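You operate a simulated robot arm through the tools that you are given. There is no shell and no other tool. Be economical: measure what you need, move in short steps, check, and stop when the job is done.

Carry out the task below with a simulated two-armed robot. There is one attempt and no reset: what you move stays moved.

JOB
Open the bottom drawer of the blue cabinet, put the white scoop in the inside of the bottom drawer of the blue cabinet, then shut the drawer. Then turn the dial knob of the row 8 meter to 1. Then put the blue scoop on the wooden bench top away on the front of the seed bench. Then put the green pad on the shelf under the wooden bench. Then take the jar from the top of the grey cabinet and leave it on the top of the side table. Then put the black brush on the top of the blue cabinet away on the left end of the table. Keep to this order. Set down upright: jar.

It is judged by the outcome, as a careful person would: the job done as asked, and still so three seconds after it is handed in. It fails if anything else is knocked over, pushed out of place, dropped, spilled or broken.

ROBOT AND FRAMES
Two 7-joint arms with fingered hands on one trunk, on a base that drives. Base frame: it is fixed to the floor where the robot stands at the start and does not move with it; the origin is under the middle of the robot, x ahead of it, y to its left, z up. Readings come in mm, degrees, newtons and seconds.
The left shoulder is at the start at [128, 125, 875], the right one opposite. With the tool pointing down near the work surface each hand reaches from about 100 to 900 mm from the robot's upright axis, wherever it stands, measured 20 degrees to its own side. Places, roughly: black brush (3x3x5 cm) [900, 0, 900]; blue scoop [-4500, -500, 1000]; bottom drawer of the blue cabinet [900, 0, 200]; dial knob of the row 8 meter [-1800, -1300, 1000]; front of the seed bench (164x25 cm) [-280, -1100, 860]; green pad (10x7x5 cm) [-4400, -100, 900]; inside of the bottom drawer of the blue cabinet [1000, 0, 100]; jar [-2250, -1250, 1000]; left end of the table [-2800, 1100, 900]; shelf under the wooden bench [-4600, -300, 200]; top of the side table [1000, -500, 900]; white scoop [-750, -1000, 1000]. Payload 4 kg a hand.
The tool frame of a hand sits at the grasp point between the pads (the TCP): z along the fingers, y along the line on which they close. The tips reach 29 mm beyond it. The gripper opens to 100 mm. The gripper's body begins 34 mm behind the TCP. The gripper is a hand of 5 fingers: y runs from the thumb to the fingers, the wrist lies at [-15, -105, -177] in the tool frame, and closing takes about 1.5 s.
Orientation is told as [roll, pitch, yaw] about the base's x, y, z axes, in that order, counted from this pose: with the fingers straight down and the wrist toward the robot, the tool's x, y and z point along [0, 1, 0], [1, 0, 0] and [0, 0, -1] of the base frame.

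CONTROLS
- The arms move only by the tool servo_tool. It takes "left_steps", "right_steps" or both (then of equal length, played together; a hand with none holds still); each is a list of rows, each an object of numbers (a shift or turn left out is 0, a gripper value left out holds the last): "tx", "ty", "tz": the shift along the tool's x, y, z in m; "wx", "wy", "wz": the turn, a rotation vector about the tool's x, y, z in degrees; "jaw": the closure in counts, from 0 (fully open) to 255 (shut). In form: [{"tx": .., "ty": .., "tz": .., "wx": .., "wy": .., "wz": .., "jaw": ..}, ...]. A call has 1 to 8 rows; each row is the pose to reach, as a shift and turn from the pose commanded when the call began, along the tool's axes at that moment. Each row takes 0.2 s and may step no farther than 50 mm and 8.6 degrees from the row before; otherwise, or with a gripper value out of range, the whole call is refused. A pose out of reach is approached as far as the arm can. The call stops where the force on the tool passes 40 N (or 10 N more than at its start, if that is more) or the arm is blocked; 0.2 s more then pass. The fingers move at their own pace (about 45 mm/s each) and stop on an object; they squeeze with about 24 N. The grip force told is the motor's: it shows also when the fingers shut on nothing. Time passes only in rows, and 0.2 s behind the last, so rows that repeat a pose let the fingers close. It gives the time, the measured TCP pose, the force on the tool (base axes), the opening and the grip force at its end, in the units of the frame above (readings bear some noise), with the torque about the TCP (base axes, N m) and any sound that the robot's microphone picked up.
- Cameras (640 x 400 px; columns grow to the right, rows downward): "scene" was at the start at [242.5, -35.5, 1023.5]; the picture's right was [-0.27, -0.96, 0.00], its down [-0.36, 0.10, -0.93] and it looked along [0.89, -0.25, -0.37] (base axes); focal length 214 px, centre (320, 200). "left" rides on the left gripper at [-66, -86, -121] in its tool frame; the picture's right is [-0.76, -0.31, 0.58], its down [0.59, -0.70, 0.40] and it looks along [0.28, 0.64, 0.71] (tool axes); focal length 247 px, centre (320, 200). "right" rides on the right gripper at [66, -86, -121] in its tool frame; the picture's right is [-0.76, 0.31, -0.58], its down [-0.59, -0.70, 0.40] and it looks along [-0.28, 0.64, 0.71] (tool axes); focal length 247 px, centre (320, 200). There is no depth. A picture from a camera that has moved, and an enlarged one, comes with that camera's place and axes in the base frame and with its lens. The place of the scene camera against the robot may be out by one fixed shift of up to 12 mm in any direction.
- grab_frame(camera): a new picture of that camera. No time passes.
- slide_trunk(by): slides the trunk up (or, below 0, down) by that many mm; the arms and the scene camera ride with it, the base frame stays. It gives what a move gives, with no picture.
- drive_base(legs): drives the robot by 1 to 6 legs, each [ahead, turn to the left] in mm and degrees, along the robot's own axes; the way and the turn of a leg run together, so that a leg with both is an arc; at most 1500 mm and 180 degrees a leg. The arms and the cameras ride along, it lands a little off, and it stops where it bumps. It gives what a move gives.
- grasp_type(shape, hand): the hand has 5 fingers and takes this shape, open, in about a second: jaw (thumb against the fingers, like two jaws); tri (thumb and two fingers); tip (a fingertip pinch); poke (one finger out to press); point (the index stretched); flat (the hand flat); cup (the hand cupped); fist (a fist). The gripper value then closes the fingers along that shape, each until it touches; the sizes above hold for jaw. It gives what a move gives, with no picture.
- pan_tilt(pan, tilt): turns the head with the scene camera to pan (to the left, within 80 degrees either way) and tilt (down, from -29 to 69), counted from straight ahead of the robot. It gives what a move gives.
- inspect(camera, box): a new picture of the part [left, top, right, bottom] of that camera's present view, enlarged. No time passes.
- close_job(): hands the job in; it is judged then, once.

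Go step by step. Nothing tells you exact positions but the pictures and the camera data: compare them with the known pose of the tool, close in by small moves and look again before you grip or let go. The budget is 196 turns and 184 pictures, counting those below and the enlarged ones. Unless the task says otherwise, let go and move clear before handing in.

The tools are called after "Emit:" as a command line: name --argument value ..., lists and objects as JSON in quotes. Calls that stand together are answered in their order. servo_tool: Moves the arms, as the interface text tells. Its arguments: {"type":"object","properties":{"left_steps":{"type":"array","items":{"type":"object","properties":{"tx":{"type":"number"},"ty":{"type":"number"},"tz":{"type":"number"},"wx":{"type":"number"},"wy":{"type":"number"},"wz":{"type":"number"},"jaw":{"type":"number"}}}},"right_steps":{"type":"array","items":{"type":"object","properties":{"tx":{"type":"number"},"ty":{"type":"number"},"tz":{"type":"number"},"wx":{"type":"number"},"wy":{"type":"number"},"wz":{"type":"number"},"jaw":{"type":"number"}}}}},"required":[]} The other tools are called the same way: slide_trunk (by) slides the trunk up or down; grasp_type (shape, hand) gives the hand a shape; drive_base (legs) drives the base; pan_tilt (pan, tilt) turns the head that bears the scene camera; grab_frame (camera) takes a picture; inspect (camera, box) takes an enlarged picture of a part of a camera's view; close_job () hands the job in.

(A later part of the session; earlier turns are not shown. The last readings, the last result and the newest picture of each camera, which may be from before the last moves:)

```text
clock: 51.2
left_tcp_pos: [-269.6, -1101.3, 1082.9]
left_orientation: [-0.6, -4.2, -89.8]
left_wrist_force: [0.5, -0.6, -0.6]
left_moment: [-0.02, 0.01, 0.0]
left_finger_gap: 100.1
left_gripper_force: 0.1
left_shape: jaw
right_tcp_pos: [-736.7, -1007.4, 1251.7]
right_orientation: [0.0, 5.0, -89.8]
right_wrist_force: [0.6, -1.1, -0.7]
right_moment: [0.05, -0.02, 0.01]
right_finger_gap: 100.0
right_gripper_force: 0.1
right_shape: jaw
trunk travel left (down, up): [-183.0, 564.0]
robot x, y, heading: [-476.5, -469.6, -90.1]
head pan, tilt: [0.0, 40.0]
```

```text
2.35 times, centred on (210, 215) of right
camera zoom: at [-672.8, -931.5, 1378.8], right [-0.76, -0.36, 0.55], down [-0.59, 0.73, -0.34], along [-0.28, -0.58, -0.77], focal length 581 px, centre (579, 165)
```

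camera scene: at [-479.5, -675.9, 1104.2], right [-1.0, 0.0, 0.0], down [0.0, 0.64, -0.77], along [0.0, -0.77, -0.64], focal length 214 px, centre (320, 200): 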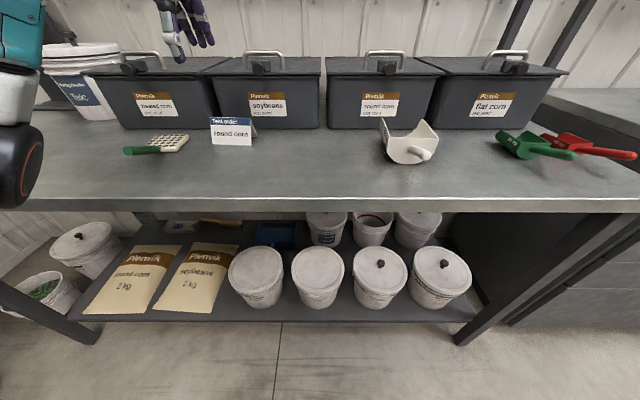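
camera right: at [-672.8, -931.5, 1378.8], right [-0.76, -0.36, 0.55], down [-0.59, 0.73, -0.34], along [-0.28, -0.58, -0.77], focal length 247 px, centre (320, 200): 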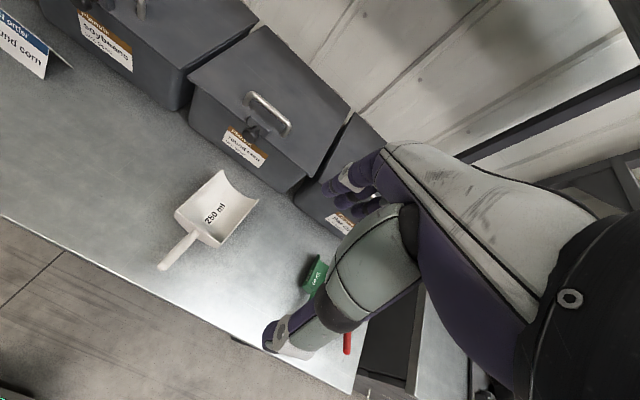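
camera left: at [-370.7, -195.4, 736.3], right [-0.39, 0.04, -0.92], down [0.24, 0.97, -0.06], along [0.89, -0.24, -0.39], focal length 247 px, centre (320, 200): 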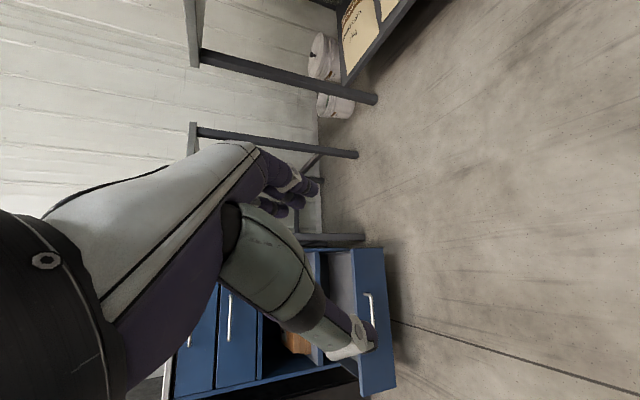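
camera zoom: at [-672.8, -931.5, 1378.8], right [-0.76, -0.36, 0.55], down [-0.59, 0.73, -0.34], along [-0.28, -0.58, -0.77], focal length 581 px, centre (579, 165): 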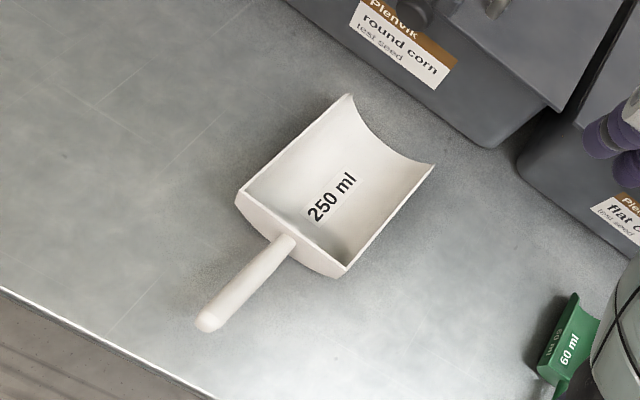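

The handle runs from about (−661, −1069, 893) up to its tip at (−655, −990, 935). I'll turn the right hand 90° so it closes across the handle, staying high while I do it.

Emit:
servo_tool --right_steps '[{"wx": -5, "tx": 0.03}, {"wx": -5, "tx": 0.06}, {"wx": -5, "tx": 0.08}]'

Emit:
servo_tool --right_steps '[{"wz": 8.5}, {"wz": 17}, {"wz": 25.5}, {"wz": 34}, {"wz": 42.5}, {"wz": 51}, {"wz": 59.5}, {"wz": 68}]'

Emit:
servo_tool --right_steps '[{"wz": 8}, {"wz": 15}, {"wz": 22}]'

Emit:
grab_frame --camera "right"

```text
clock: 52.0
left_tcp_pos: [-268.5, -1101.4, 1083.0]
left_orientation: [-0.6, -4.3, -89.7]
left_wrist_force: [-0.6, 0.0, 1.1]
left_moment: [0.01, 0.01, -0.01]
left_finger_gap: 100.1
left_gripper_force: 0.1
left_shape: jaw
right_tcp_pos: [-655.9, -1005.5, 1251.6]
right_orientation: [0.0, 0.0, -89.8]
right_wrist_force: [0.5, -0.9, -0.5]
right_moment: [-0.01, 0.01, 0.01]
right_finger_gap: 100.0
right_gripper_force: 0.1
right_shape: jaw
trunk travel left (down, up): [-183.0, 564.0]
robot x, y, heading: [-480.7, -470.0, -89.9]
head pan, tilt: [0.0, 40.0]
```

```text
clock: 53.8
left_tcp_pos: [-267.6, -1101.0, 1081.7]
left_orientation: [-0.6, -4.2, -89.7]
left_wrist_force: [0.3, -0.5, -0.6]
left_moment: [0.01, 0.05, 0.0]
left_finger_gap: 99.8
left_gripper_force: 0.0
left_shape: jaw
right_tcp_pos: [-656.5, -1011.1, 1251.1]
right_orientation: [0.1, -0.1, -157.9]
right_wrist_force: [-0.9, 0.2, 0.2]
right_moment: [0.02, -0.02, 0.01]
right_finger_gap: 99.9
right_gripper_force: 0.0
right_shape: jaw
right hand out of reach, approached as far as the arm can: row 8
trunk travel left (down, up): [-183.0, 564.0]
robot x, y, heading: [-478.5, -471.8, -89.6]
head pan, tilt: [0.0, 40.0]
```

```text
clock: 54.6
left_tcp_pos: [-266.9, -1100.2, 1083.1]
left_orientation: [-0.6, -4.2, -89.7]
left_wrist_force: [-0.2, 0.5, 0.2]
left_moment: [-0.01, -0.02, -0.02]
left_finger_gap: 99.9
left_gripper_force: 0.0
left_shape: jaw
right_tcp_pos: [-660.3, -1014.9, 1204.1]
right_orientation: [0.3, -0.1, -179.8]
right_wrist_force: [0.0, 1.2, 0.5]
right_moment: [0.0, 0.03, -0.01]
right_finger_gap: 99.7
right_gripper_force: 0.0
right_shape: jaw
right hand out of reach, approached as far as the arm can: row 1, 2, 3
trunk travel left (down, up): [-183.0, 564.0]
robot x, y, heading: [-480.7, -470.9, -89.9]
head pan, tilt: [0.0, 40.0]
```

```text
155 pictures are left
camera right: at [-576.1, -1079.8, 1325.3], right [-0.31, 0.76, 0.57], down [0.7, 0.59, -0.4], along [-0.64, 0.28, -0.71], focal length 247 px, centre (320, 200)
```

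right: 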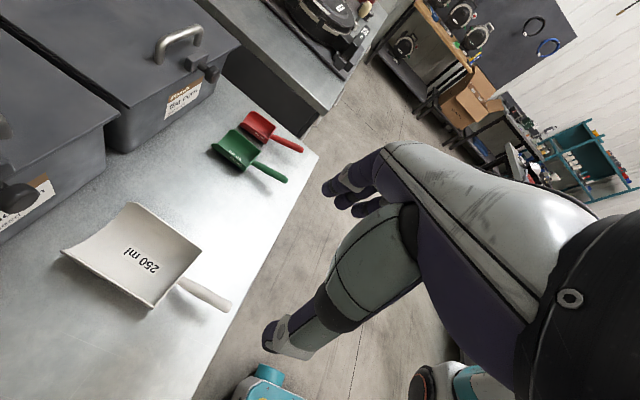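

The new view confirms the handle position. I'm lowering toward its middle in stages.

Emit:
servo_tool --right_steps '[{"tz": 0.045, "tx": 0.005}, {"tz": 0.09, "tx": 0.01}, {"tz": 0.135, "tx": 0.01}, {"tz": 0.18, "tx": 0.01}]'

Emit:
grab_frame --camera "right"

Emit:
grab_frame --camera "scene"

```text
clock: 55.6
left_tcp_pos: [-268.9, -1101.1, 1082.6]
left_orientation: [-0.5, -4.2, -89.6]
left_wrist_force: [0.3, -0.2, -1.0]
left_moment: [0.01, -0.02, -0.03]
left_finger_gap: 99.9
left_gripper_force: 0.0
left_shape: jaw
right_tcp_pos: [-662.6, -1027.2, 1023.4]
right_orientation: [0.1, 0.1, -179.9]
right_wrist_force: [-0.4, -0.1, 0.5]
right_moment: [0.02, -0.02, 0.01]
right_finger_gap: 100.0
right_gripper_force: 0.0
right_shape: jaw
trunk travel left (down, up): [-183.0, 564.0]
robot x, y, heading: [-478.4, -472.2, -89.9]
head pan, tilt: [0.0, 40.0]
```

```text
154 pictures are left
camera right: at [-578.4, -1092.3, 1143.3], right [-0.31, 0.76, 0.58], down [0.7, 0.59, -0.4], along [-0.64, 0.28, -0.71], focal length 247 px, centre (320, 200)
```

right: 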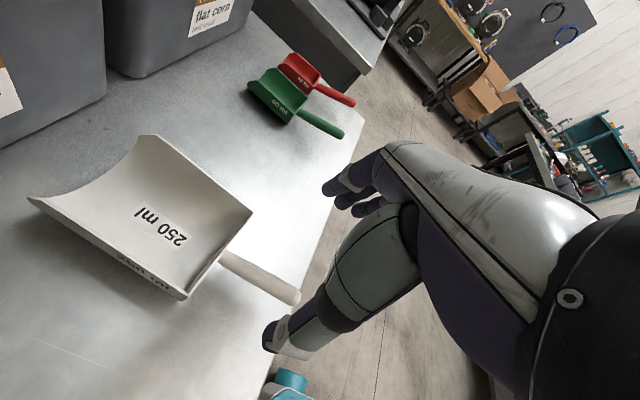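

```text
153 pictures are left
camera scene: at [-479.7, -676.0, 1104.1], right [-1.0, 0.0, 0.0], down [0.0, 0.64, -0.77], along [0.0, -0.77, -0.64], focal length 214 px, centre (320, 200)
```

scene: 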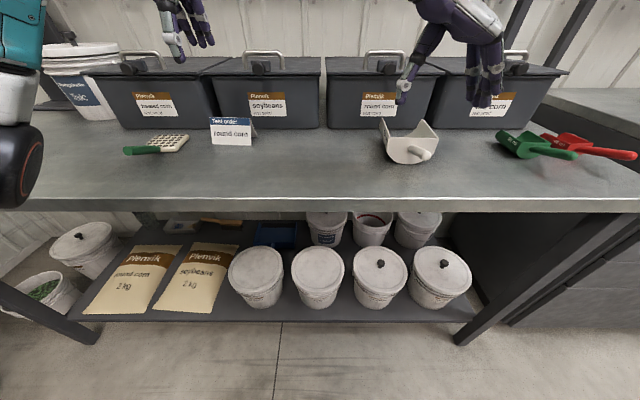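

I'll grip a bit nearer the tip to keep the fingers clear of the scoop's back plate: target (−656, −1014, 922).

Emit:
servo_tool --right_steps '[{"tx": -0.013, "ty": -0.007, "tz": 0.03}, {"tx": -0.013, "ty": -0.007, "tz": 0.07}, {"tx": -0.013, "ty": -0.007, "tz": 0.1}]'

Emit:
grab_frame --camera "right"

Emit:
inspect --camera "scene" --box '[340, 70, 500, 190]'

```text
clock: 56.4
left_tcp_pos: [-268.7, -1101.0, 1082.5]
left_orientation: [-0.6, -4.3, -89.7]
left_wrist_force: [-0.2, 0.1, 0.5]
left_moment: [0.02, 0.01, -0.01]
left_finger_gap: 99.8
left_gripper_force: 0.1
left_shape: jaw
right_tcp_pos: [-654.3, -1014.1, 925.0]
right_orientation: [0.0, 0.0, -179.9]
right_wrist_force: [0.3, 0.4, -0.2]
right_moment: [0.02, 0.04, -0.01]
right_finger_gap: 100.0
right_gripper_force: 0.2
right_shape: jaw
trunk travel left (down, up): [-183.0, 564.0]
robot x, y, heading: [-481.8, -469.2, -89.8]
head pan, tilt: [0.0, 40.0]
```

```text
152 pictures are left
camera right: at [-570.4, -1078.4, 1044.2], right [-0.31, 0.76, 0.58], down [0.7, 0.59, -0.4], along [-0.64, 0.28, -0.71], focal length 247 px, centre (320, 200)
```

right: 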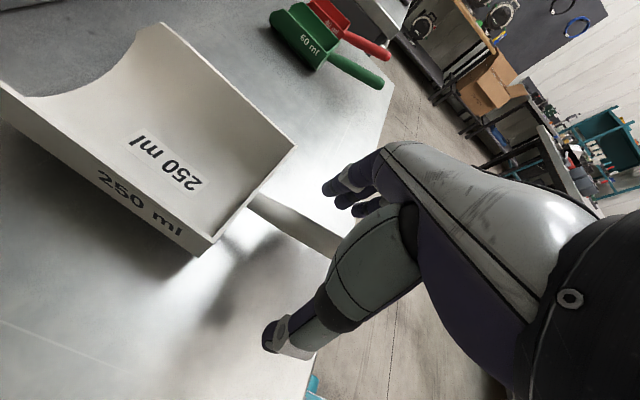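

```text
3.33 times, centred on (420, 130) of scene
camera zoom: at [-479.5, -675.7, 1104.3], right [-1.0, 0.0, 0.0], down [0.0, 0.64, -0.77], along [0.0, -0.77, -0.64], focal length 715 px, centre (-13, 433)
```

zoom: 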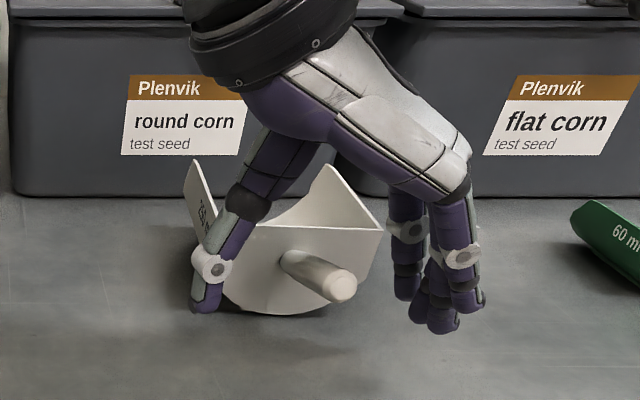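

The handle lies between thumb and fingers, so I'm closing.

Emit:
servo_tool --right_steps '[{"jaw": 255}, {"jaw": 255}, {"jaw": 255}, {"jaw": 255}, {"jaw": 255}, {"jaw": 255}, {"jaw": 255}, {"jaw": 255}]'

Emit:
inspect --camera "scene" --box '[340, 70, 500, 190]'

```text
clock: 58.2
left_tcp_pos: [-268.1, -1101.2, 1082.5]
left_orientation: [-0.6, -4.3, -89.6]
left_wrist_force: [0.5, 0.2, -0.1]
left_moment: [0.02, -0.02, 0.01]
left_finger_gap: 99.8
left_gripper_force: 0.1
left_shape: jaw
right_tcp_pos: [-655.2, -1014.3, 924.6]
right_orientation: [0.1, 0.0, -179.8]
right_wrist_force: [-0.3, -0.5, -0.7]
right_moment: [-0.03, 0.0, -0.02]
right_finger_gap: 2.5
right_gripper_force: 24.2
right_shape: jaw
trunk travel left (down, up): [-183.0, 564.0]
robot x, y, heading: [-475.9, -469.4, -90.0]
head pan, tilt: [0.0, 40.0]
```

```text
3.33 times, centred on (420, 130) of scene
camera zoom: at [-479.4, -675.5, 1104.3], right [-1.0, 0.0, 0.0], down [0.0, 0.64, -0.77], along [0.0, -0.77, -0.64], focal length 715 px, centre (-13, 433)
```

zoom: 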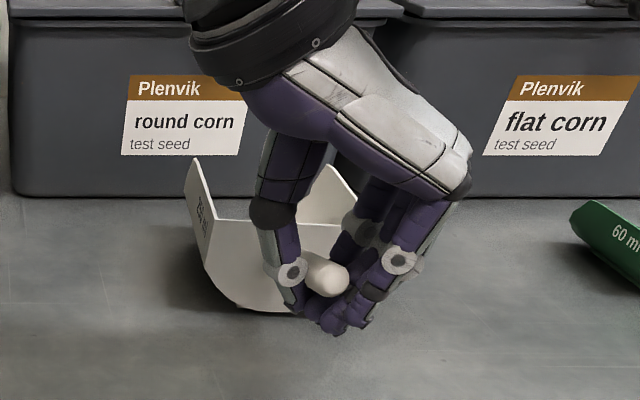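

The tips met beneath the handle, because the sloping handle sits in the hollow above them. I'll open partly, tilt the hand to match the handle's slope, raise slightly and regrip.

Emit:
servo_tool --right_steps '[{"jaw": 80}, {"jaw": 80}, {"jaw": 80}, {"jaw": 80}, {"tz": -0.004, "wy": -6, "jaw": 80}, {"tz": -0.008, "wy": -12, "jaw": 80}, {"tz": -0.012, "wy": -18, "jaw": 80}, {"tz": -0.014, "wy": -24, "jaw": 80}]'

Emit:
servo_tool --right_steps '[{"jaw": 255}, {"jaw": 255}, {"jaw": 255}, {"jaw": 255}, {"jaw": 255}, {"jaw": 255}, {"jaw": 255}]'

Emit:
inspect --camera "scene" --box '[340, 70, 500, 190]'

Emit:
grab_frame --camera "right"

```text
clock: 60.0
left_tcp_pos: [-267.9, -1100.9, 1083.4]
left_orientation: [-0.6, -4.4, -89.8]
left_wrist_force: [0.4, 0.3, -0.5]
left_moment: [0.02, -0.01, 0.0]
left_finger_gap: 99.9
left_gripper_force: 0.1
left_shape: jaw
right_tcp_pos: [-654.1, -1013.3, 939.9]
right_orientation: [-24.0, 0.0, -179.8]
right_wrist_force: [1.0, -0.2, -0.7]
right_moment: [0.01, 0.0, 0.03]
right_finger_gap: 68.5
right_gripper_force: 0.1
right_shape: jaw
trunk travel left (down, up): [-183.0, 564.0]
robot x, y, heading: [-476.3, -468.5, -90.0]
head pan, tilt: [0.0, 40.0]
```

```text
clock: 61.6
left_tcp_pos: [-268.0, -1100.9, 1082.8]
left_orientation: [-0.6, -4.3, -89.6]
left_wrist_force: [0.5, 0.1, 0.2]
left_moment: [0.03, -0.01, -0.03]
left_finger_gap: 100.0
left_gripper_force: 0.1
left_shape: jaw
right_tcp_pos: [-656.0, -1015.0, 938.0]
right_orientation: [-24.0, 0.0, -179.8]
right_wrist_force: [0.5, 0.6, -0.4]
right_moment: [0.0, -0.01, 0.01]
right_finger_gap: 10.2
right_gripper_force: 24.1
right_shape: jaw
trunk travel left (down, up): [-183.0, 564.0]
robot x, y, heading: [-476.5, -469.5, -89.8]
head pan, tilt: [0.0, 40.0]
```

```text
3.33 times, centred on (420, 130) of scene
camera zoom: at [-479.4, -675.5, 1104.3], right [-1.0, 0.0, 0.0], down [0.0, 0.64, -0.77], along [0.0, -0.77, -0.64], focal length 715 px, centre (-13, 433)
```

zoom: 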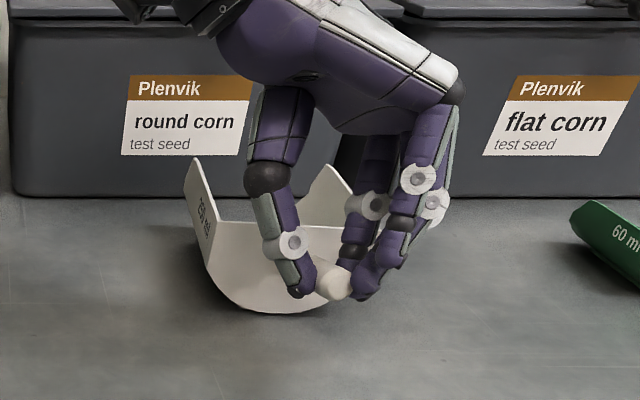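

```text
148 pictures are left
camera right: at [-570.1, -1121.5, 1021.4], right [-0.31, 0.46, 0.83], down [0.7, 0.7, -0.12], along [-0.64, 0.55, -0.54], focal length 247 px, centre (320, 200)
```

right: 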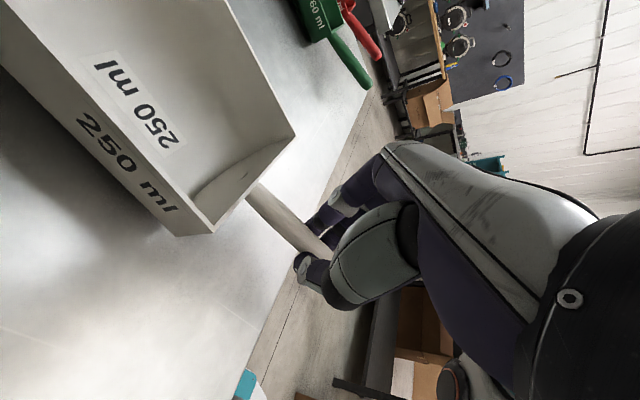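

The handle is pinched right at the fingertips. I'll reopen a little, go 9 mm deeper and close for a safer grip.

Emit:
servo_tool --right_steps '[{"jaw": 150}, {"jaw": 150}, {"jaw": 150}, {"tz": 0.009, "jaw": 150}, {"tz": 0.009, "jaw": 255}, {"tz": 0.009}, {"tz": 0.009}, {"tz": 0.009}]'

Emit:
servo_tool --right_steps '[{"jaw": 255}, {"tz": -0.02}, {"tz": -0.04}]'

Emit:
inspect --camera "scene" --box '[340, 70, 500, 190]'

```text
clock: 63.4
left_tcp_pos: [-268.5, -1100.9, 1083.4]
left_orientation: [-0.7, -4.3, -89.7]
left_wrist_force: [-0.6, 0.0, 0.9]
left_moment: [-0.01, 0.03, 0.01]
left_finger_gap: 100.0
left_gripper_force: 0.0
left_shape: jaw
right_tcp_pos: [-655.0, -1010.2, 929.2]
right_orientation: [-24.0, -0.1, -179.7]
right_wrist_force: [-0.1, 0.1, -0.3]
right_moment: [0.0, 0.02, -0.03]
right_finger_gap: 5.3
right_gripper_force: 24.3
right_shape: jaw
trunk travel left (down, up): [-183.0, 564.0]
robot x, y, heading: [-478.5, -469.2, -89.8]
head pan, tilt: [0.0, 40.0]
```

```text
clock: 64.2
left_tcp_pos: [-268.1, -1100.8, 1081.8]
left_orientation: [-0.6, -4.3, -89.7]
left_wrist_force: [-0.1, 0.5, 0.2]
left_moment: [0.02, 0.0, 0.01]
left_finger_gap: 99.9
left_gripper_force: 0.1
left_shape: jaw
right_tcp_pos: [-654.7, -1025.9, 966.5]
right_orientation: [-23.9, 0.0, -179.9]
right_wrist_force: [0.2, 0.5, -1.0]
right_moment: [0.03, 0.03, -0.01]
right_finger_gap: 5.6
right_gripper_force: 24.0
right_shape: jaw
trunk travel left (down, up): [-183.0, 564.0]
robot x, y, heading: [-481.9, -466.3, -90.0]
head pan, tilt: [0.0, 40.0]
```

```text
3.33 times, centred on (420, 130) of scene
camera zoom: at [-479.2, -675.3, 1104.4], right [-1.0, 0.0, 0.0], down [0.0, 0.64, -0.77], along [0.0, -0.77, -0.64], focal length 715 px, centre (-13, 433)
```

zoom: 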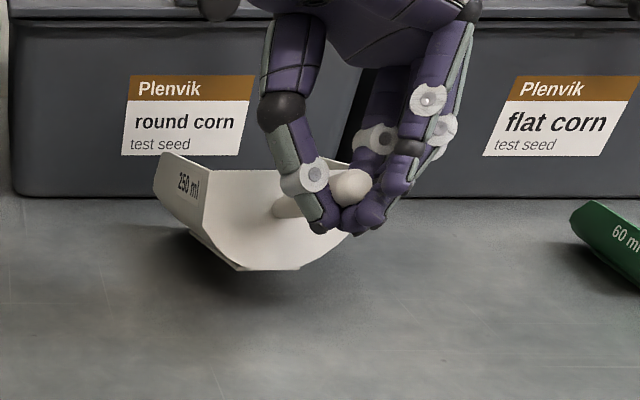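

The scoop is held. I'll lift it straight up, back away and turn toward the cabinet.

Emit:
servo_tool --right_steps '[{"tz": -0.0455, "tx": -0.02}, {"tz": -0.091, "tx": -0.04}, {"tz": -0.1365, "tx": -0.06}]'

Emit:
drive_base --legs '[[-250, 0], [0, 120]]'

Emit:
grab_frame --camera "scene"

Emit:
grab_frame --camera "right"

```text
clock: 65.0
left_tcp_pos: [-267.4, -1098.5, 1083.2]
left_orientation: [-0.6, -4.3, -89.7]
left_wrist_force: [0.2, -0.2, 0.0]
left_moment: [-0.01, 0.01, 0.0]
left_finger_gap: 100.1
left_gripper_force: 0.0
left_shape: jaw
right_tcp_pos: [-661.8, -996.5, 1058.3]
right_orientation: [-22.7, 0.4, -179.0]
right_wrist_force: [0.4, 0.5, -1.1]
right_moment: [0.04, 0.01, 0.01]
right_finger_gap: 5.2
right_gripper_force: 23.6
right_shape: jaw
right hand out of reach, approached as far as the arm can: row 2, 3
trunk travel left (down, up): [-183.0, 564.0]
robot x, y, heading: [-476.6, -472.6, -89.8]
head pan, tilt: [0.0, 40.0]
```

```text
clock: 72.0
left_tcp_pos: [-42.2, 283.2, 1082.9]
left_orientation: [-0.5, -4.3, 30.9]
left_wrist_force: [0.1, 1.0, 0.6]
left_moment: [0.0, 0.01, 0.01]
left_finger_gap: 100.0
left_gripper_force: 0.0
left_shape: jaw
right_tcp_pos: [69.2, -107.8, 1056.8]
right_orientation: [-22.7, 0.5, -58.4]
right_wrist_force: [-0.6, 0.1, -1.1]
right_moment: [-0.07, 0.05, -0.05]
right_finger_gap: 5.6
right_gripper_force: 24.6
right_shape: jaw
trunk travel left (down, up): [-183.0, 564.0]
robot x, y, heading: [-479.8, -221.4, 30.4]
head pan, tilt: [0.0, 40.0]
```

```text
146 pictures are left
camera scene: at [-312.3, -128.4, 1104.3], right [0.51, -0.86, 0.0], down [-0.55, -0.33, -0.77], along [0.66, 0.39, -0.64], focal length 214 px, centre (320, 200)
```

scene: 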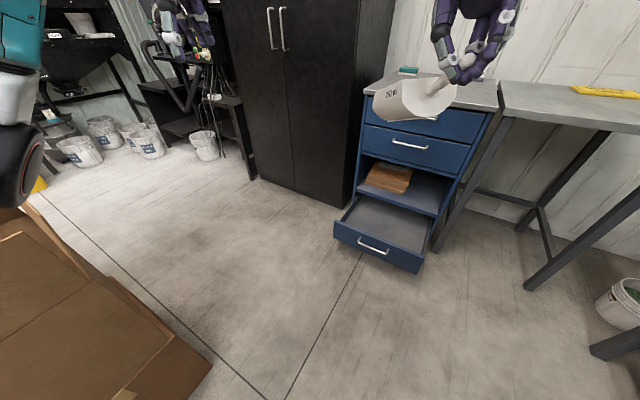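

```text
145 pictures are left
camera right: at [114.9, 21.2, 1144.1], right [-0.24, -0.52, 0.82], down [-0.96, 0.23, -0.13], along [-0.12, -0.82, -0.55], focal length 247 px, centre (320, 200)
```

right: 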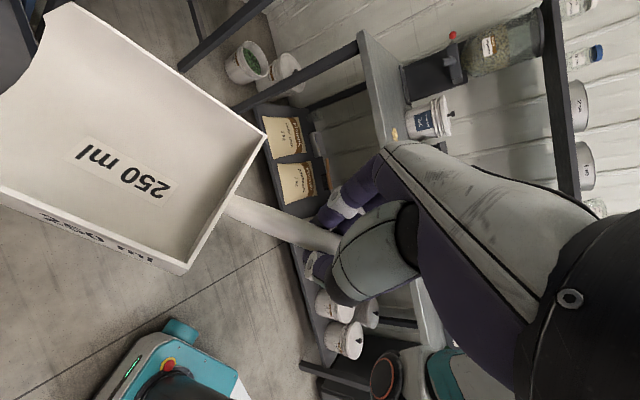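

The scoop is held well and the path is clear. I'm driving to about (−20, 130) in front of the drawer.

Emit:
drive_base --legs '[[0, 7], [575, 0], [0, -37]]'

Emit:
pan_tilt --pan -10 --tilt 55

Emit:
grab_frame --camera "scene"

Emit:
grab_frame --camera "right"

```text
clock: 77.7
left_tcp_pos: [612.3, 362.9, 1084.4]
left_orientation: [-0.6, -4.3, 1.3]
left_wrist_force: [-0.3, -0.1, -0.2]
left_moment: [0.04, 0.0, -0.02]
left_finger_gap: 99.9
left_gripper_force: 0.1
left_shape: jaw
right_tcp_pos: [514.2, -32.9, 1058.4]
right_orientation: [-22.7, 0.6, -88.0]
right_wrist_force: [0.1, -0.2, -0.3]
right_moment: [-0.02, 0.06, 0.02]
right_finger_gap: 5.1
right_gripper_force: 23.5
right_shape: jaw
trunk travel left (down, up): [-183.0, 564.0]
robot x, y, heading: [-19.7, 143.9, 0.9]
head pan, tilt: [0.0, 40.0]
```

```text
clock: 78.5
left_tcp_pos: [611.7, 363.3, 1084.0]
left_orientation: [-0.6, -4.3, 1.4]
left_wrist_force: [-0.2, 0.4, -0.6]
left_moment: [0.0, 0.0, -0.01]
left_finger_gap: 100.0
left_gripper_force: 0.0
left_shape: jaw
right_tcp_pos: [514.9, -32.9, 1058.4]
right_orientation: [-22.6, 0.5, -88.0]
right_wrist_force: [0.5, 0.3, -0.5]
right_moment: [-0.02, 0.08, 0.02]
right_finger_gap: 5.3
right_gripper_force: 24.0
right_shape: jaw
trunk travel left (down, up): [-183.0, 564.0]
robot x, y, heading: [-19.3, 142.6, 1.2]
head pan, tilt: [-10.0, 55.0]
```

```text
144 pictures are left
camera scene: at [163.9, 123.6, 1083.7], right [-0.16, -0.99, 0.0], down [-0.81, 0.13, -0.57], along [0.57, -0.09, -0.82], focal length 214 px, centre (320, 200)
```

scene: 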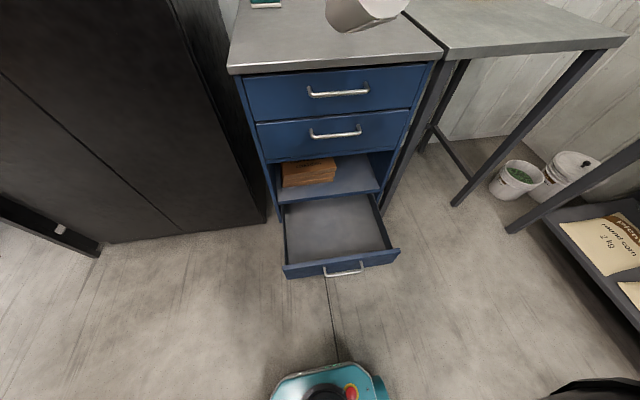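

```text
143 pictures are left
camera right: at [617.7, 57.0, 1144.1], right [-0.46, -0.33, 0.82], down [-0.72, 0.68, -0.13], along [-0.51, -0.65, -0.55], focal length 247 px, centre (320, 200)
```

right: 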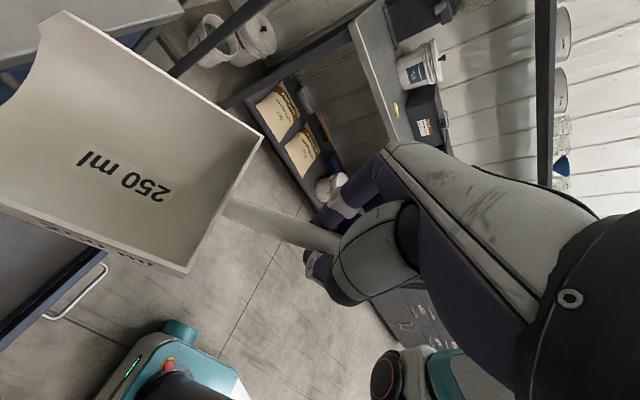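

I'm above the open drawer. First I'll pull the scoop back from the cabinet front and level it, then lower the trunk.

Emit:
servo_tool --right_steps '[{"tx": -0.02, "tz": 0.009, "wy": 4}, {"tx": -0.037, "tz": 0.0163, "wy": 8}, {"tx": -0.037, "tz": 0.0163, "wy": 12}]'

Emit:
slide_trunk --by -175

Emit:
pan_tilt --pan -10 --tilt 45

Emit:
grab_frame --camera "scene"

Emit:
grab_frame --camera "left"

```text
clock: 79.2
left_tcp_pos: [611.2, 362.2, 1082.4]
left_orientation: [-0.6, -4.3, 1.3]
left_wrist_force: [1.0, -0.3, 0.6]
left_moment: [0.01, 0.02, -0.01]
left_finger_gap: 100.2
left_gripper_force: 0.0
left_shape: jaw
right_tcp_pos: [475.4, -32.9, 1057.5]
right_orientation: [-10.6, 0.5, -88.0]
right_wrist_force: [0.6, -0.5, -0.5]
right_moment: [-0.03, 0.09, 0.0]
right_finger_gap: 5.2
right_gripper_force: 23.8
right_shape: jaw
trunk travel left (down, up): [-183.0, 564.0]
robot x, y, heading: [-18.0, 145.3, 0.6]
head pan, tilt: [-10.0, 55.0]
```

```text
clock: 81.2
left_tcp_pos: [610.7, 362.1, 908.2]
left_orientation: [-0.6, -4.3, 1.3]
left_wrist_force: [0.4, 0.3, 0.3]
left_moment: [-0.02, -0.02, 0.01]
left_finger_gap: 100.0
left_gripper_force: 0.1
left_shape: jaw
right_tcp_pos: [527.5, -34.2, 814.5]
right_orientation: [-20.3, 0.7, -88.2]
right_wrist_force: [-3.1, -0.9, 0.4]
right_moment: [0.0, -0.03, -0.06]
right_finger_gap: 1.7
right_gripper_force: 23.8
right_shape: jaw
trunk travel left (down, up): [-8.0, 739.0]
robot x, y, heading: [-14.3, 142.0, 0.8]
head pan, tilt: [-10.0, 55.0]
```

```text
clock: 81.9
left_tcp_pos: [611.9, 363.2, 907.4]
left_orientation: [-0.5, -4.3, 1.3]
left_wrist_force: [-0.3, 0.3, 0.9]
left_moment: [0.0, -0.02, -0.01]
left_finger_gap: 99.8
left_gripper_force: 0.1
left_shape: jaw
right_tcp_pos: [527.3, -32.8, 815.0]
right_orientation: [-20.3, 0.6, -88.1]
right_wrist_force: [-4.8, 0.7, 0.7]
right_moment: [-0.02, -0.05, -0.05]
right_finger_gap: 2.4
right_gripper_force: 23.9
right_shape: jaw
trunk travel left (down, up): [-8.0, 739.0]
robot x, y, heading: [-11.6, 139.0, 0.9]
head pan, tilt: [-10.0, 45.0]
```

```text
142 pictures are left
camera scene: at [252.5, 123.6, 911.0], right [-0.16, -0.99, 0.0], down [-0.7, 0.11, -0.71], along [0.7, -0.11, -0.71], focal length 214 px, centre (320, 200)
```

scene: 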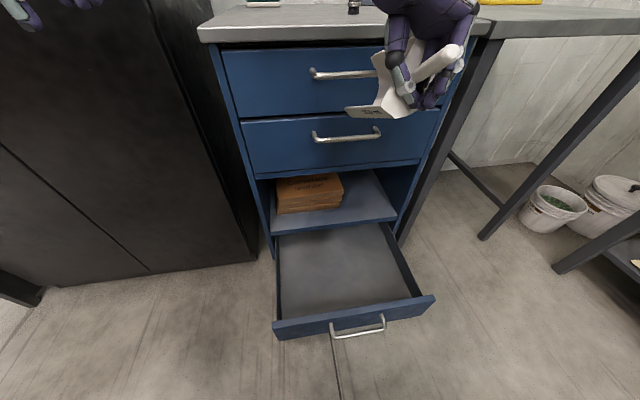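

```text
141 pictures are left
camera left: at [517.0, 297.4, 1023.2], right [-0.25, -0.77, -0.59], down [-0.68, 0.57, -0.46], along [0.69, 0.29, -0.67], focal length 247 px, centre (320, 200)
```

left: 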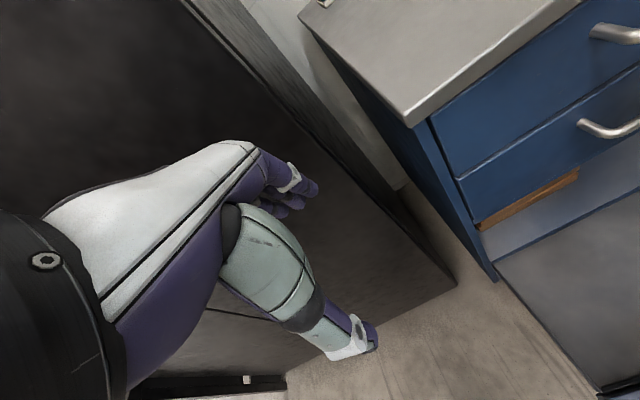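

The trunk move shifted the hand forward and the scoop touched the cabinet front. I'll back off gently and check the grip.

Emit:
servo_tool --right_steps '[{"tx": -0.03, "tz": 0.011}, {"tx": -0.06, "tz": 0.022}, {"tx": -0.075, "tz": 0.028}]'

Emit:
inspect --camera "scene" --box '[310, 0, 510, 160]'

Emit:
grab_frame --camera "right"

```text
clock: 82.7
left_tcp_pos: [612.4, 362.4, 908.1]
left_orientation: [-0.6, -4.4, 1.3]
left_wrist_force: [0.0, 0.2, 0.4]
left_moment: [0.02, 0.0, -0.01]
left_finger_gap: 100.1
left_gripper_force: 0.1
left_shape: jaw
right_tcp_pos: [448.8, -29.5, 794.1]
right_orientation: [-20.4, 0.7, -88.2]
right_wrist_force: [-0.4, -0.3, 0.6]
right_moment: [0.02, 0.04, 0.02]
right_finger_gap: 1.9
right_gripper_force: 24.1
right_shape: jaw
right hand out of reach, approached as far as the arm can: row 1, 2, 3
trunk travel left (down, up): [-8.0, 739.0]
robot x, y, heading: [-19.6, 143.2, 1.2]
head pan, tilt: [-10.0, 45.0]
```

```text
2.50 times, centred on (410, 80) of scene
camera zoom: at [252.8, 123.6, 910.9], right [-0.16, -0.99, 0.0], down [-0.7, 0.11, -0.71], along [0.7, -0.11, -0.71], focal length 536 px, centre (95, 500)
```

zoom: 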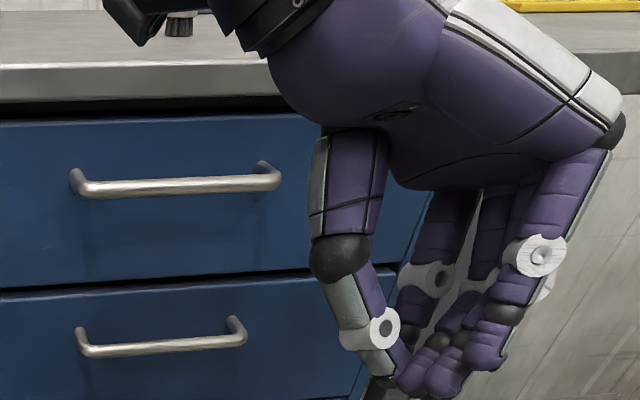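

```text
139 pictures are left
camera right: at [548.9, 59.2, 885.7], right [-0.5, -0.33, 0.8], down [-0.71, 0.68, -0.16], along [-0.49, -0.65, -0.58], focal length 247 px, centre (320, 200)
```

right: 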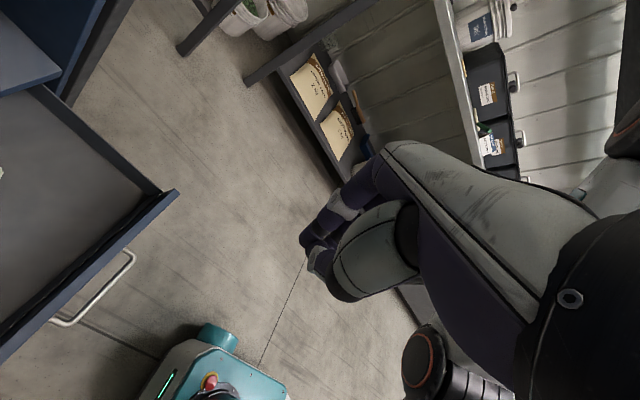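

The scoop slipped out. It may have fallen into the drawer, so I'm looking down.

Emit:
pan_tilt --pan -10 --tilt 60

Emit:
grab_frame --camera "scene"

```text
clock: 83.5
left_tcp_pos: [610.3, 363.2, 906.8]
left_orientation: [-0.6, -4.3, 1.3]
left_wrist_force: [-0.3, -0.6, 0.0]
left_moment: [0.0, -0.01, -0.01]
left_finger_gap: 99.9
left_gripper_force: 0.0
left_shape: jaw
right_tcp_pos: [449.8, -29.7, 796.2]
right_orientation: [-20.4, 0.7, -88.0]
right_wrist_force: [-0.2, -0.3, -0.2]
right_moment: [0.0, -0.03, 0.01]
right_finger_gap: 2.1
right_gripper_force: 23.8
right_shape: jaw
trunk travel left (down, up): [-8.0, 739.0]
robot x, y, heading: [-13.9, 144.4, 0.9]
head pan, tilt: [-10.0, 60.0]
```

```text
138 pictures are left
camera scene: at [238.4, 125.8, 891.5], right [-0.16, -0.99, 0.0], down [-0.86, 0.14, -0.5], along [0.49, -0.08, -0.87], focal length 214 px, centre (320, 200)
```

scene: 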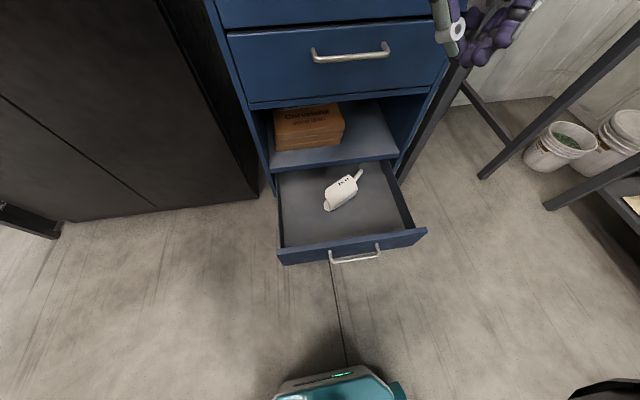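

By luck the scoop landed inside the drawer. I'll check that it sits low enough to shut.

Emit:
inspect --camera "scene" --box '[260, 130, 440, 270]'

```text
2.86 times, centred on (350, 200) of scene
camera zoom: at [238.4, 125.8, 891.5], right [-0.16, -0.99, 0.0], down [-0.86, 0.14, -0.5], along [0.49, -0.08, -0.87], focal length 613 px, centre (234, 200)
```

zoom: 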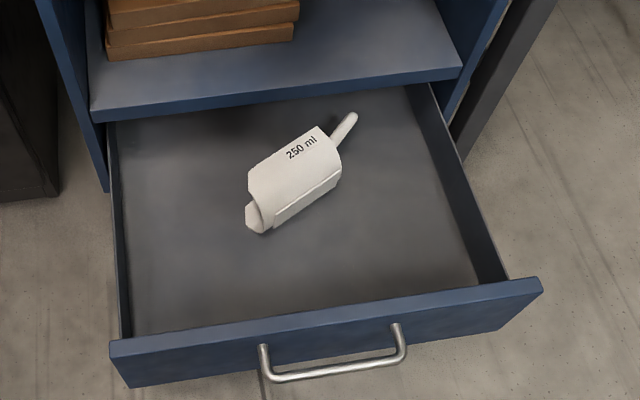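

The scoop lies low, well within the drawer. I'll back up, return the right hand to its forward orientation, and prepare to push the drawer shut.

Emit:
drive_base --legs '[[-160, 0]]'

Emit:
servo_tool --right_steps '[{"wy": 7, "tx": 0.02}, {"wy": 14, "tx": 0.04}, {"wy": 20, "tx": 0.06}]'

Emit:
servo_tool --right_steps '[{"wz": -8.5}, {"wz": -17}, {"wz": -25.5}, {"wz": -34}, {"wz": -42.5}, {"wz": -51}, {"wz": -59.5}, {"wz": -68}]'

Emit:
servo_tool --right_steps '[{"wz": -8}, {"wz": -15}, {"wz": -20}, {"wz": -20, "tz": 0.04}, {"wz": -20, "tz": 0.08}, {"wz": -20, "tz": 0.12}, {"wz": -20, "tz": 0.16}]'

Emit:
grab_frame --camera "scene"

```text
clock: 84.9
left_tcp_pos: [452.1, 357.7, 908.3]
left_orientation: [-0.6, -4.3, 0.9]
left_wrist_force: [-0.8, 0.2, -0.4]
left_moment: [0.0, -0.03, 0.0]
left_finger_gap: 99.7
left_gripper_force: 0.1
left_shape: jaw
right_tcp_pos: [288.4, -34.1, 794.7]
right_orientation: [-20.5, 0.7, -88.4]
right_wrist_force: [0.1, 0.5, -0.4]
right_moment: [-0.02, 0.01, -0.01]
right_finger_gap: 1.8
right_gripper_force: 23.8
right_shape: jaw
trunk travel left (down, up): [-8.0, 739.0]
robot x, y, heading: [-175.4, 142.1, 0.7]
head pan, tilt: [-10.0, 60.0]
```

```text
clock: 85.7
left_tcp_pos: [451.8, 358.6, 908.0]
left_orientation: [-0.6, -4.1, 1.0]
left_wrist_force: [0.9, -0.9, 0.8]
left_moment: [-0.01, 0.02, -0.01]
left_finger_gap: 100.1
left_gripper_force: 0.1
left_shape: jaw
right_tcp_pos: [344.4, -32.8, 771.7]
right_orientation: [-0.4, 0.8, -88.4]
right_wrist_force: [0.0, -1.2, 0.0]
right_moment: [0.0, 0.02, 0.0]
right_finger_gap: 1.8
right_gripper_force: 23.9
right_shape: jaw
trunk travel left (down, up): [-8.0, 739.0]
robot x, y, heading: [-174.4, 138.8, 0.8]
head pan, tilt: [-10.0, 60.0]
```

```text
clock: 87.5
left_tcp_pos: [452.7, 358.0, 907.5]
left_orientation: [-0.6, -4.2, 1.1]
left_wrist_force: [-1.0, 0.1, 0.3]
left_moment: [0.01, 0.02, 0.02]
left_finger_gap: 99.8
left_gripper_force: 0.1
left_shape: jaw
right_tcp_pos: [344.0, -33.8, 774.3]
right_orientation: [0.4, 0.6, -20.3]
right_wrist_force: [-0.2, 0.8, 0.5]
right_moment: [-0.02, -0.02, -0.03]
right_finger_gap: 1.7
right_gripper_force: 24.2
right_shape: jaw
trunk travel left (down, up): [-8.0, 739.0]
robot x, y, heading: [-175.7, 136.2, 0.6]
head pan, tilt: [-10.0, 60.0]
```

```text
clock: 89.1
left_tcp_pos: [452.1, 357.3, 908.4]
left_orientation: [-0.6, -4.1, 1.0]
left_wrist_force: [-0.3, 0.2, 0.2]
left_moment: [-0.04, 0.01, 0.03]
left_finger_gap: 99.9
left_gripper_force: 0.1
left_shape: jaw
right_tcp_pos: [351.2, -32.0, 613.9]
right_orientation: [0.7, 0.7, -0.4]
right_wrist_force: [-0.7, -0.3, -0.1]
right_moment: [0.01, 0.07, 0.02]
right_finger_gap: 1.8
right_gripper_force: 24.0
right_shape: jaw
right hand out of reach, approached as far as the arm can: row 6, 7
trunk travel left (down, up): [-8.0, 739.0]
robot x, y, heading: [-177.1, 143.7, 0.9]
head pan, tilt: [-10.0, 60.0]
```

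```text
136 pictures are left
camera scene: at [78.2, 122.0, 891.4], right [-0.16, -0.99, 0.0], down [-0.85, 0.14, -0.5], along [0.49, -0.08, -0.87], focal length 214 px, centre (320, 200)
```

scene: 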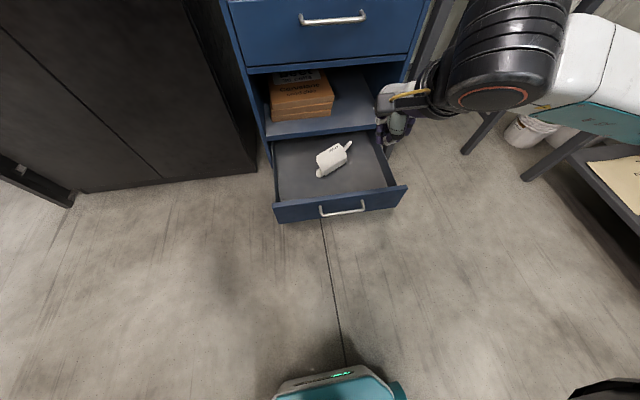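

The right hand faces forward again. I'll lower it in front of the drawer while tilting the fingers forward.

Emit:
servo_tool --right_steps '[{"tz": 0.045, "ty": -0.004, "wx": -6}, {"tz": 0.09, "ty": -0.008, "wx": -12}, {"tz": 0.135, "ty": -0.012, "wx": -18}, {"tz": 0.18, "ty": -0.016, "wx": -24}, {"tz": 0.225, "ty": -0.02, "wx": -30}, {"tz": 0.27, "ty": -0.024, "wx": -36}, {"tz": 0.31, "ty": -0.028, "wx": -42}, {"tz": 0.34, "ty": -0.03, "wx": -48}]'

Emit:
grab_frame --camera "scene"

Emit:
grab_frame --camera "right"

```text
clock: 90.9
left_tcp_pos: [452.5, 357.4, 908.2]
left_orientation: [-0.6, -4.3, 1.0]
left_wrist_force: [0.3, 0.0, -0.6]
left_moment: [0.0, 0.0, -0.03]
left_finger_gap: 99.9
left_gripper_force: 0.1
left_shape: jaw
right_tcp_pos: [357.9, -42.5, 532.3]
right_orientation: [0.5, -11.1, -0.4]
right_wrist_force: [-0.8, -0.7, -0.2]
right_moment: [-0.01, -0.02, -0.01]
right_finger_gap: 1.9
right_gripper_force: 24.0
right_shape: jaw
right hand out of reach, approached as far as the arm can: row 1, 2, 3, 4, 5, 6, 7, 8
trunk travel left (down, up): [-8.0, 739.0]
robot x, y, heading: [-177.1, 139.3, 0.7]
head pan, tilt: [-10.0, 60.0]
```

```text
135 pictures are left
camera scene: at [78.1, 122.0, 891.5], right [-0.16, -0.99, 0.0], down [-0.85, 0.14, -0.5], along [0.49, -0.08, -0.87], focal length 214 px, centre (320, 200)
```

scene: 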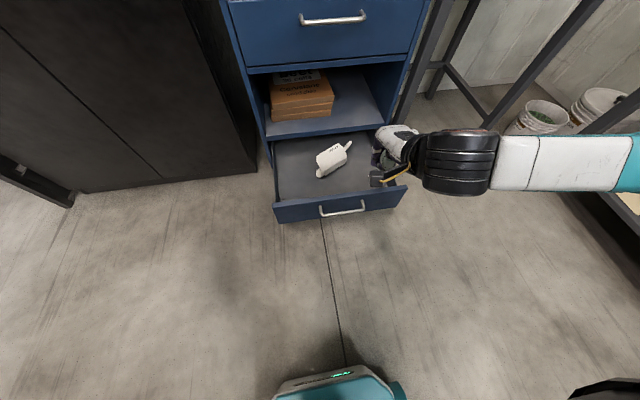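

```text
134 pictures are left
camera right: at [249.6, 23.4, 634.1], right [0.19, -0.76, 0.62], down [-0.62, -0.58, -0.53], along [0.77, -0.28, -0.58], focal length 247 px, centre (320, 200)
```

right: 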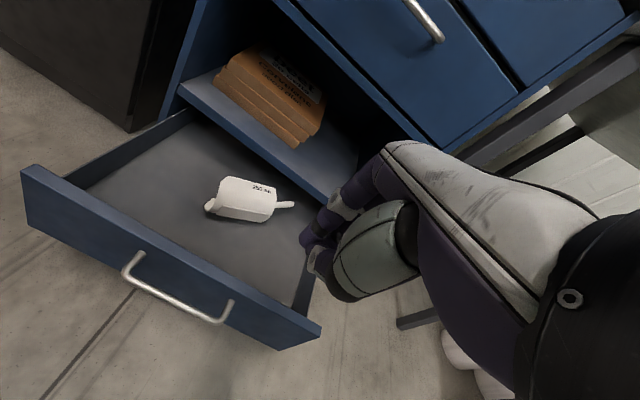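

The right arm is stuck elbow-out, so I'll lift it away and use the left hand, closed, to push the drawer panel.

Emit:
servo_tool --left_steps '[{"tx": -0.016, "ty": -0.007, "tz": 0.042, "jaw": 255}, {"tx": -0.032, "ty": -0.014, "tz": 0.084}, {"tx": -0.048, "ty": -0.021, "tz": 0.126}, {"tx": -0.064, "ty": -0.028, "tz": 0.168}, {"tx": -0.08, "ty": -0.035, "tz": 0.21}, {"tx": -0.096, "ty": -0.042, "tz": 0.252}, {"tx": -0.112, "ty": -0.049, "tz": 0.294}, {"tx": -0.128, "ty": -0.056, "tz": 0.336}]' --right_steps '[{"tx": -0.02, "tz": -0.04}, {"tx": -0.04, "tz": -0.08}, {"tx": -0.06, "tz": -0.12}, {"tx": -0.08, "tz": -0.16}, {"tx": -0.1, "tz": -0.2}, {"tx": -0.12, "tz": -0.24}, {"tx": -0.14, "tz": -0.28}, {"tx": -0.16, "tz": -0.32}]'

Emit:
servo_tool --left_steps '[{"tx": -0.016, "ty": -0.007, "tz": 0.042, "wx": -6}, {"tx": -0.032, "ty": -0.014, "tz": 0.084, "wx": -12}, {"tx": -0.048, "ty": -0.021, "tz": 0.126, "wx": -18}, {"tx": -0.064, "ty": -0.028, "tz": 0.168, "wx": -24}, {"tx": -0.08, "ty": -0.035, "tz": 0.21, "wx": -30}, {"tx": -0.096, "ty": -0.042, "tz": 0.252, "wx": -36}, {"tx": -0.112, "ty": -0.049, "tz": 0.294, "wx": -42}, {"tx": -0.128, "ty": -0.056, "tz": 0.32, "wx": -48}]'

Emit:
grab_frame --camera "scene"

Emit:
grab_frame --camera "left"

```text
clock: 92.7
left_tcp_pos: [423.1, 225.9, 567.0]
left_orientation: [-0.6, -4.3, 1.1]
left_wrist_force: [0.7, -0.1, 0.0]
left_moment: [-0.04, -0.01, 0.01]
left_finger_gap: 0.3
left_gripper_force: 24.1
left_shape: jaw
right_tcp_pos: [292.9, -199.4, 853.3]
right_orientation: [0.6, -11.1, -0.5]
right_wrist_force: [0.3, 0.4, 0.1]
right_moment: [0.01, 0.0, -0.02]
right_finger_gap: 1.8
right_gripper_force: 24.1
right_shape: jaw
right hand out of reach, approached as far as the arm can: row 1, 2, 3, 4, 5, 6
trunk travel left (down, up): [-8.0, 739.0]
robot x, y, heading: [-174.5, 142.3, 0.8]
head pan, tilt: [-10.0, 60.0]
```

```text
clock: 94.5
left_tcp_pos: [394.8, 94.4, 249.3]
left_orientation: [-0.9, -52.4, 1.5]
left_wrist_force: [-0.2, -0.1, 0.5]
left_moment: [-0.02, -0.04, -0.02]
left_finger_gap: 0.1
left_gripper_force: 24.6
left_shape: jaw
right_tcp_pos: [292.1, -201.1, 853.6]
right_orientation: [0.7, -11.1, -0.4]
right_wrist_force: [-0.6, 0.0, -0.5]
right_moment: [-0.02, -0.01, 0.01]
right_finger_gap: 2.0
right_gripper_force: 23.7
right_shape: jaw
trunk travel left (down, up): [-8.0, 739.0]
robot x, y, heading: [-175.4, 141.8, 0.7]
head pan, tilt: [-10.0, 60.0]
```

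```text
133 pictures are left
camera scene: at [77.9, 121.8, 891.5], right [-0.16, -0.99, 0.0], down [-0.85, 0.14, -0.5], along [0.49, -0.08, -0.87], focal length 214 px, centre (320, 200)
```

scene: 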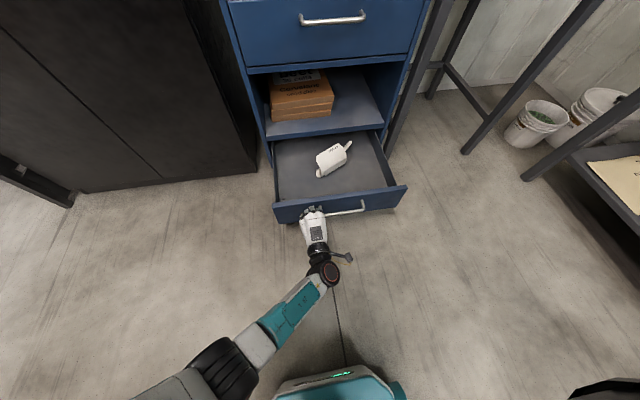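

```text
132 pictures are left
camera left: at [246.7, 26.4, 255.5], right [0.28, -0.76, -0.59], down [-0.12, 0.58, -0.81], along [0.95, 0.3, 0.07], focal length 247 px, centre (320, 200)
```

left: 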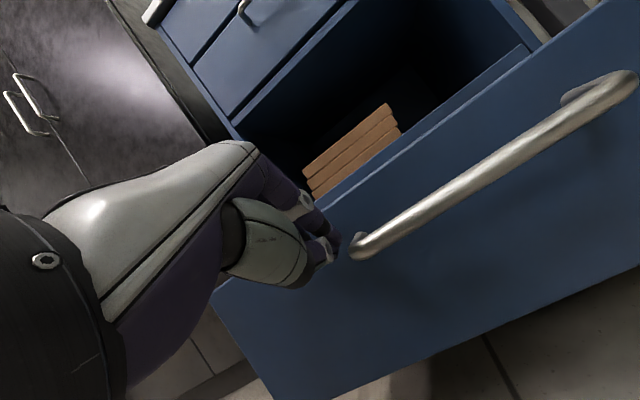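

The left fist sits in front of the panel beside the handle. I'm pushing by driving forward.

Emit:
drive_base --legs '[[295, 0]]'

Emit:
grab_frame --camera "scene"

Emit:
grab_frame --camera "left"

```text
clock: 96.5
left_tcp_pos: [686.7, 100.4, 248.1]
left_orientation: [-0.8, -52.2, 1.9]
left_wrist_force: [-0.5, -0.5, -0.8]
left_moment: [0.01, 0.01, 0.02]
left_finger_gap: 0.1
left_gripper_force: 23.8
left_shape: jaw
right_tcp_pos: [586.3, -194.7, 852.9]
right_orientation: [0.7, -11.0, -0.2]
right_wrist_force: [0.1, -1.4, -0.5]
right_moment: [-0.02, -0.03, -0.03]
right_finger_gap: 1.8
right_gripper_force: 24.1
right_shape: jaw
trunk travel left (down, up): [-8.0, 739.0]
robot x, y, heading: [121.2, 147.2, 0.9]
head pan, tilt: [-10.0, 60.0]
```

```text
131 pictures are left
camera scene: at [370.2, 126.8, 891.5], right [-0.16, -0.99, 0.0], down [-0.86, 0.14, -0.5], along [0.49, -0.08, -0.87], focal length 214 px, centre (320, 200)
```

scene: 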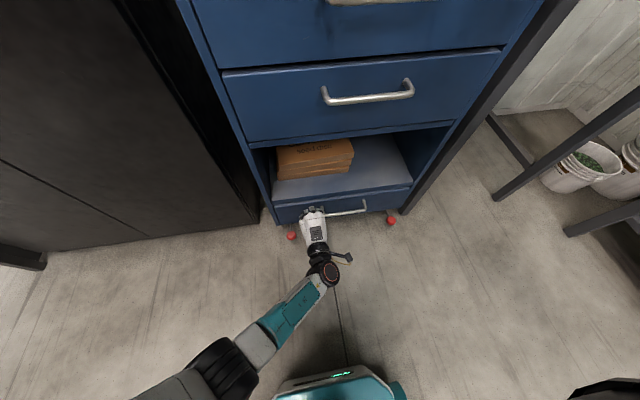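

```text
130 pictures are left
camera left: at [539.5, 32.3, 255.5], right [0.28, -0.76, -0.59], down [-0.13, 0.58, -0.81], along [0.95, 0.3, 0.07], focal length 247 px, centre (320, 200)
```

left: 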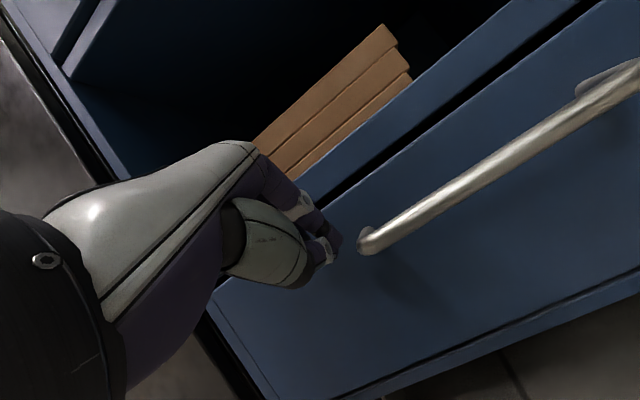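

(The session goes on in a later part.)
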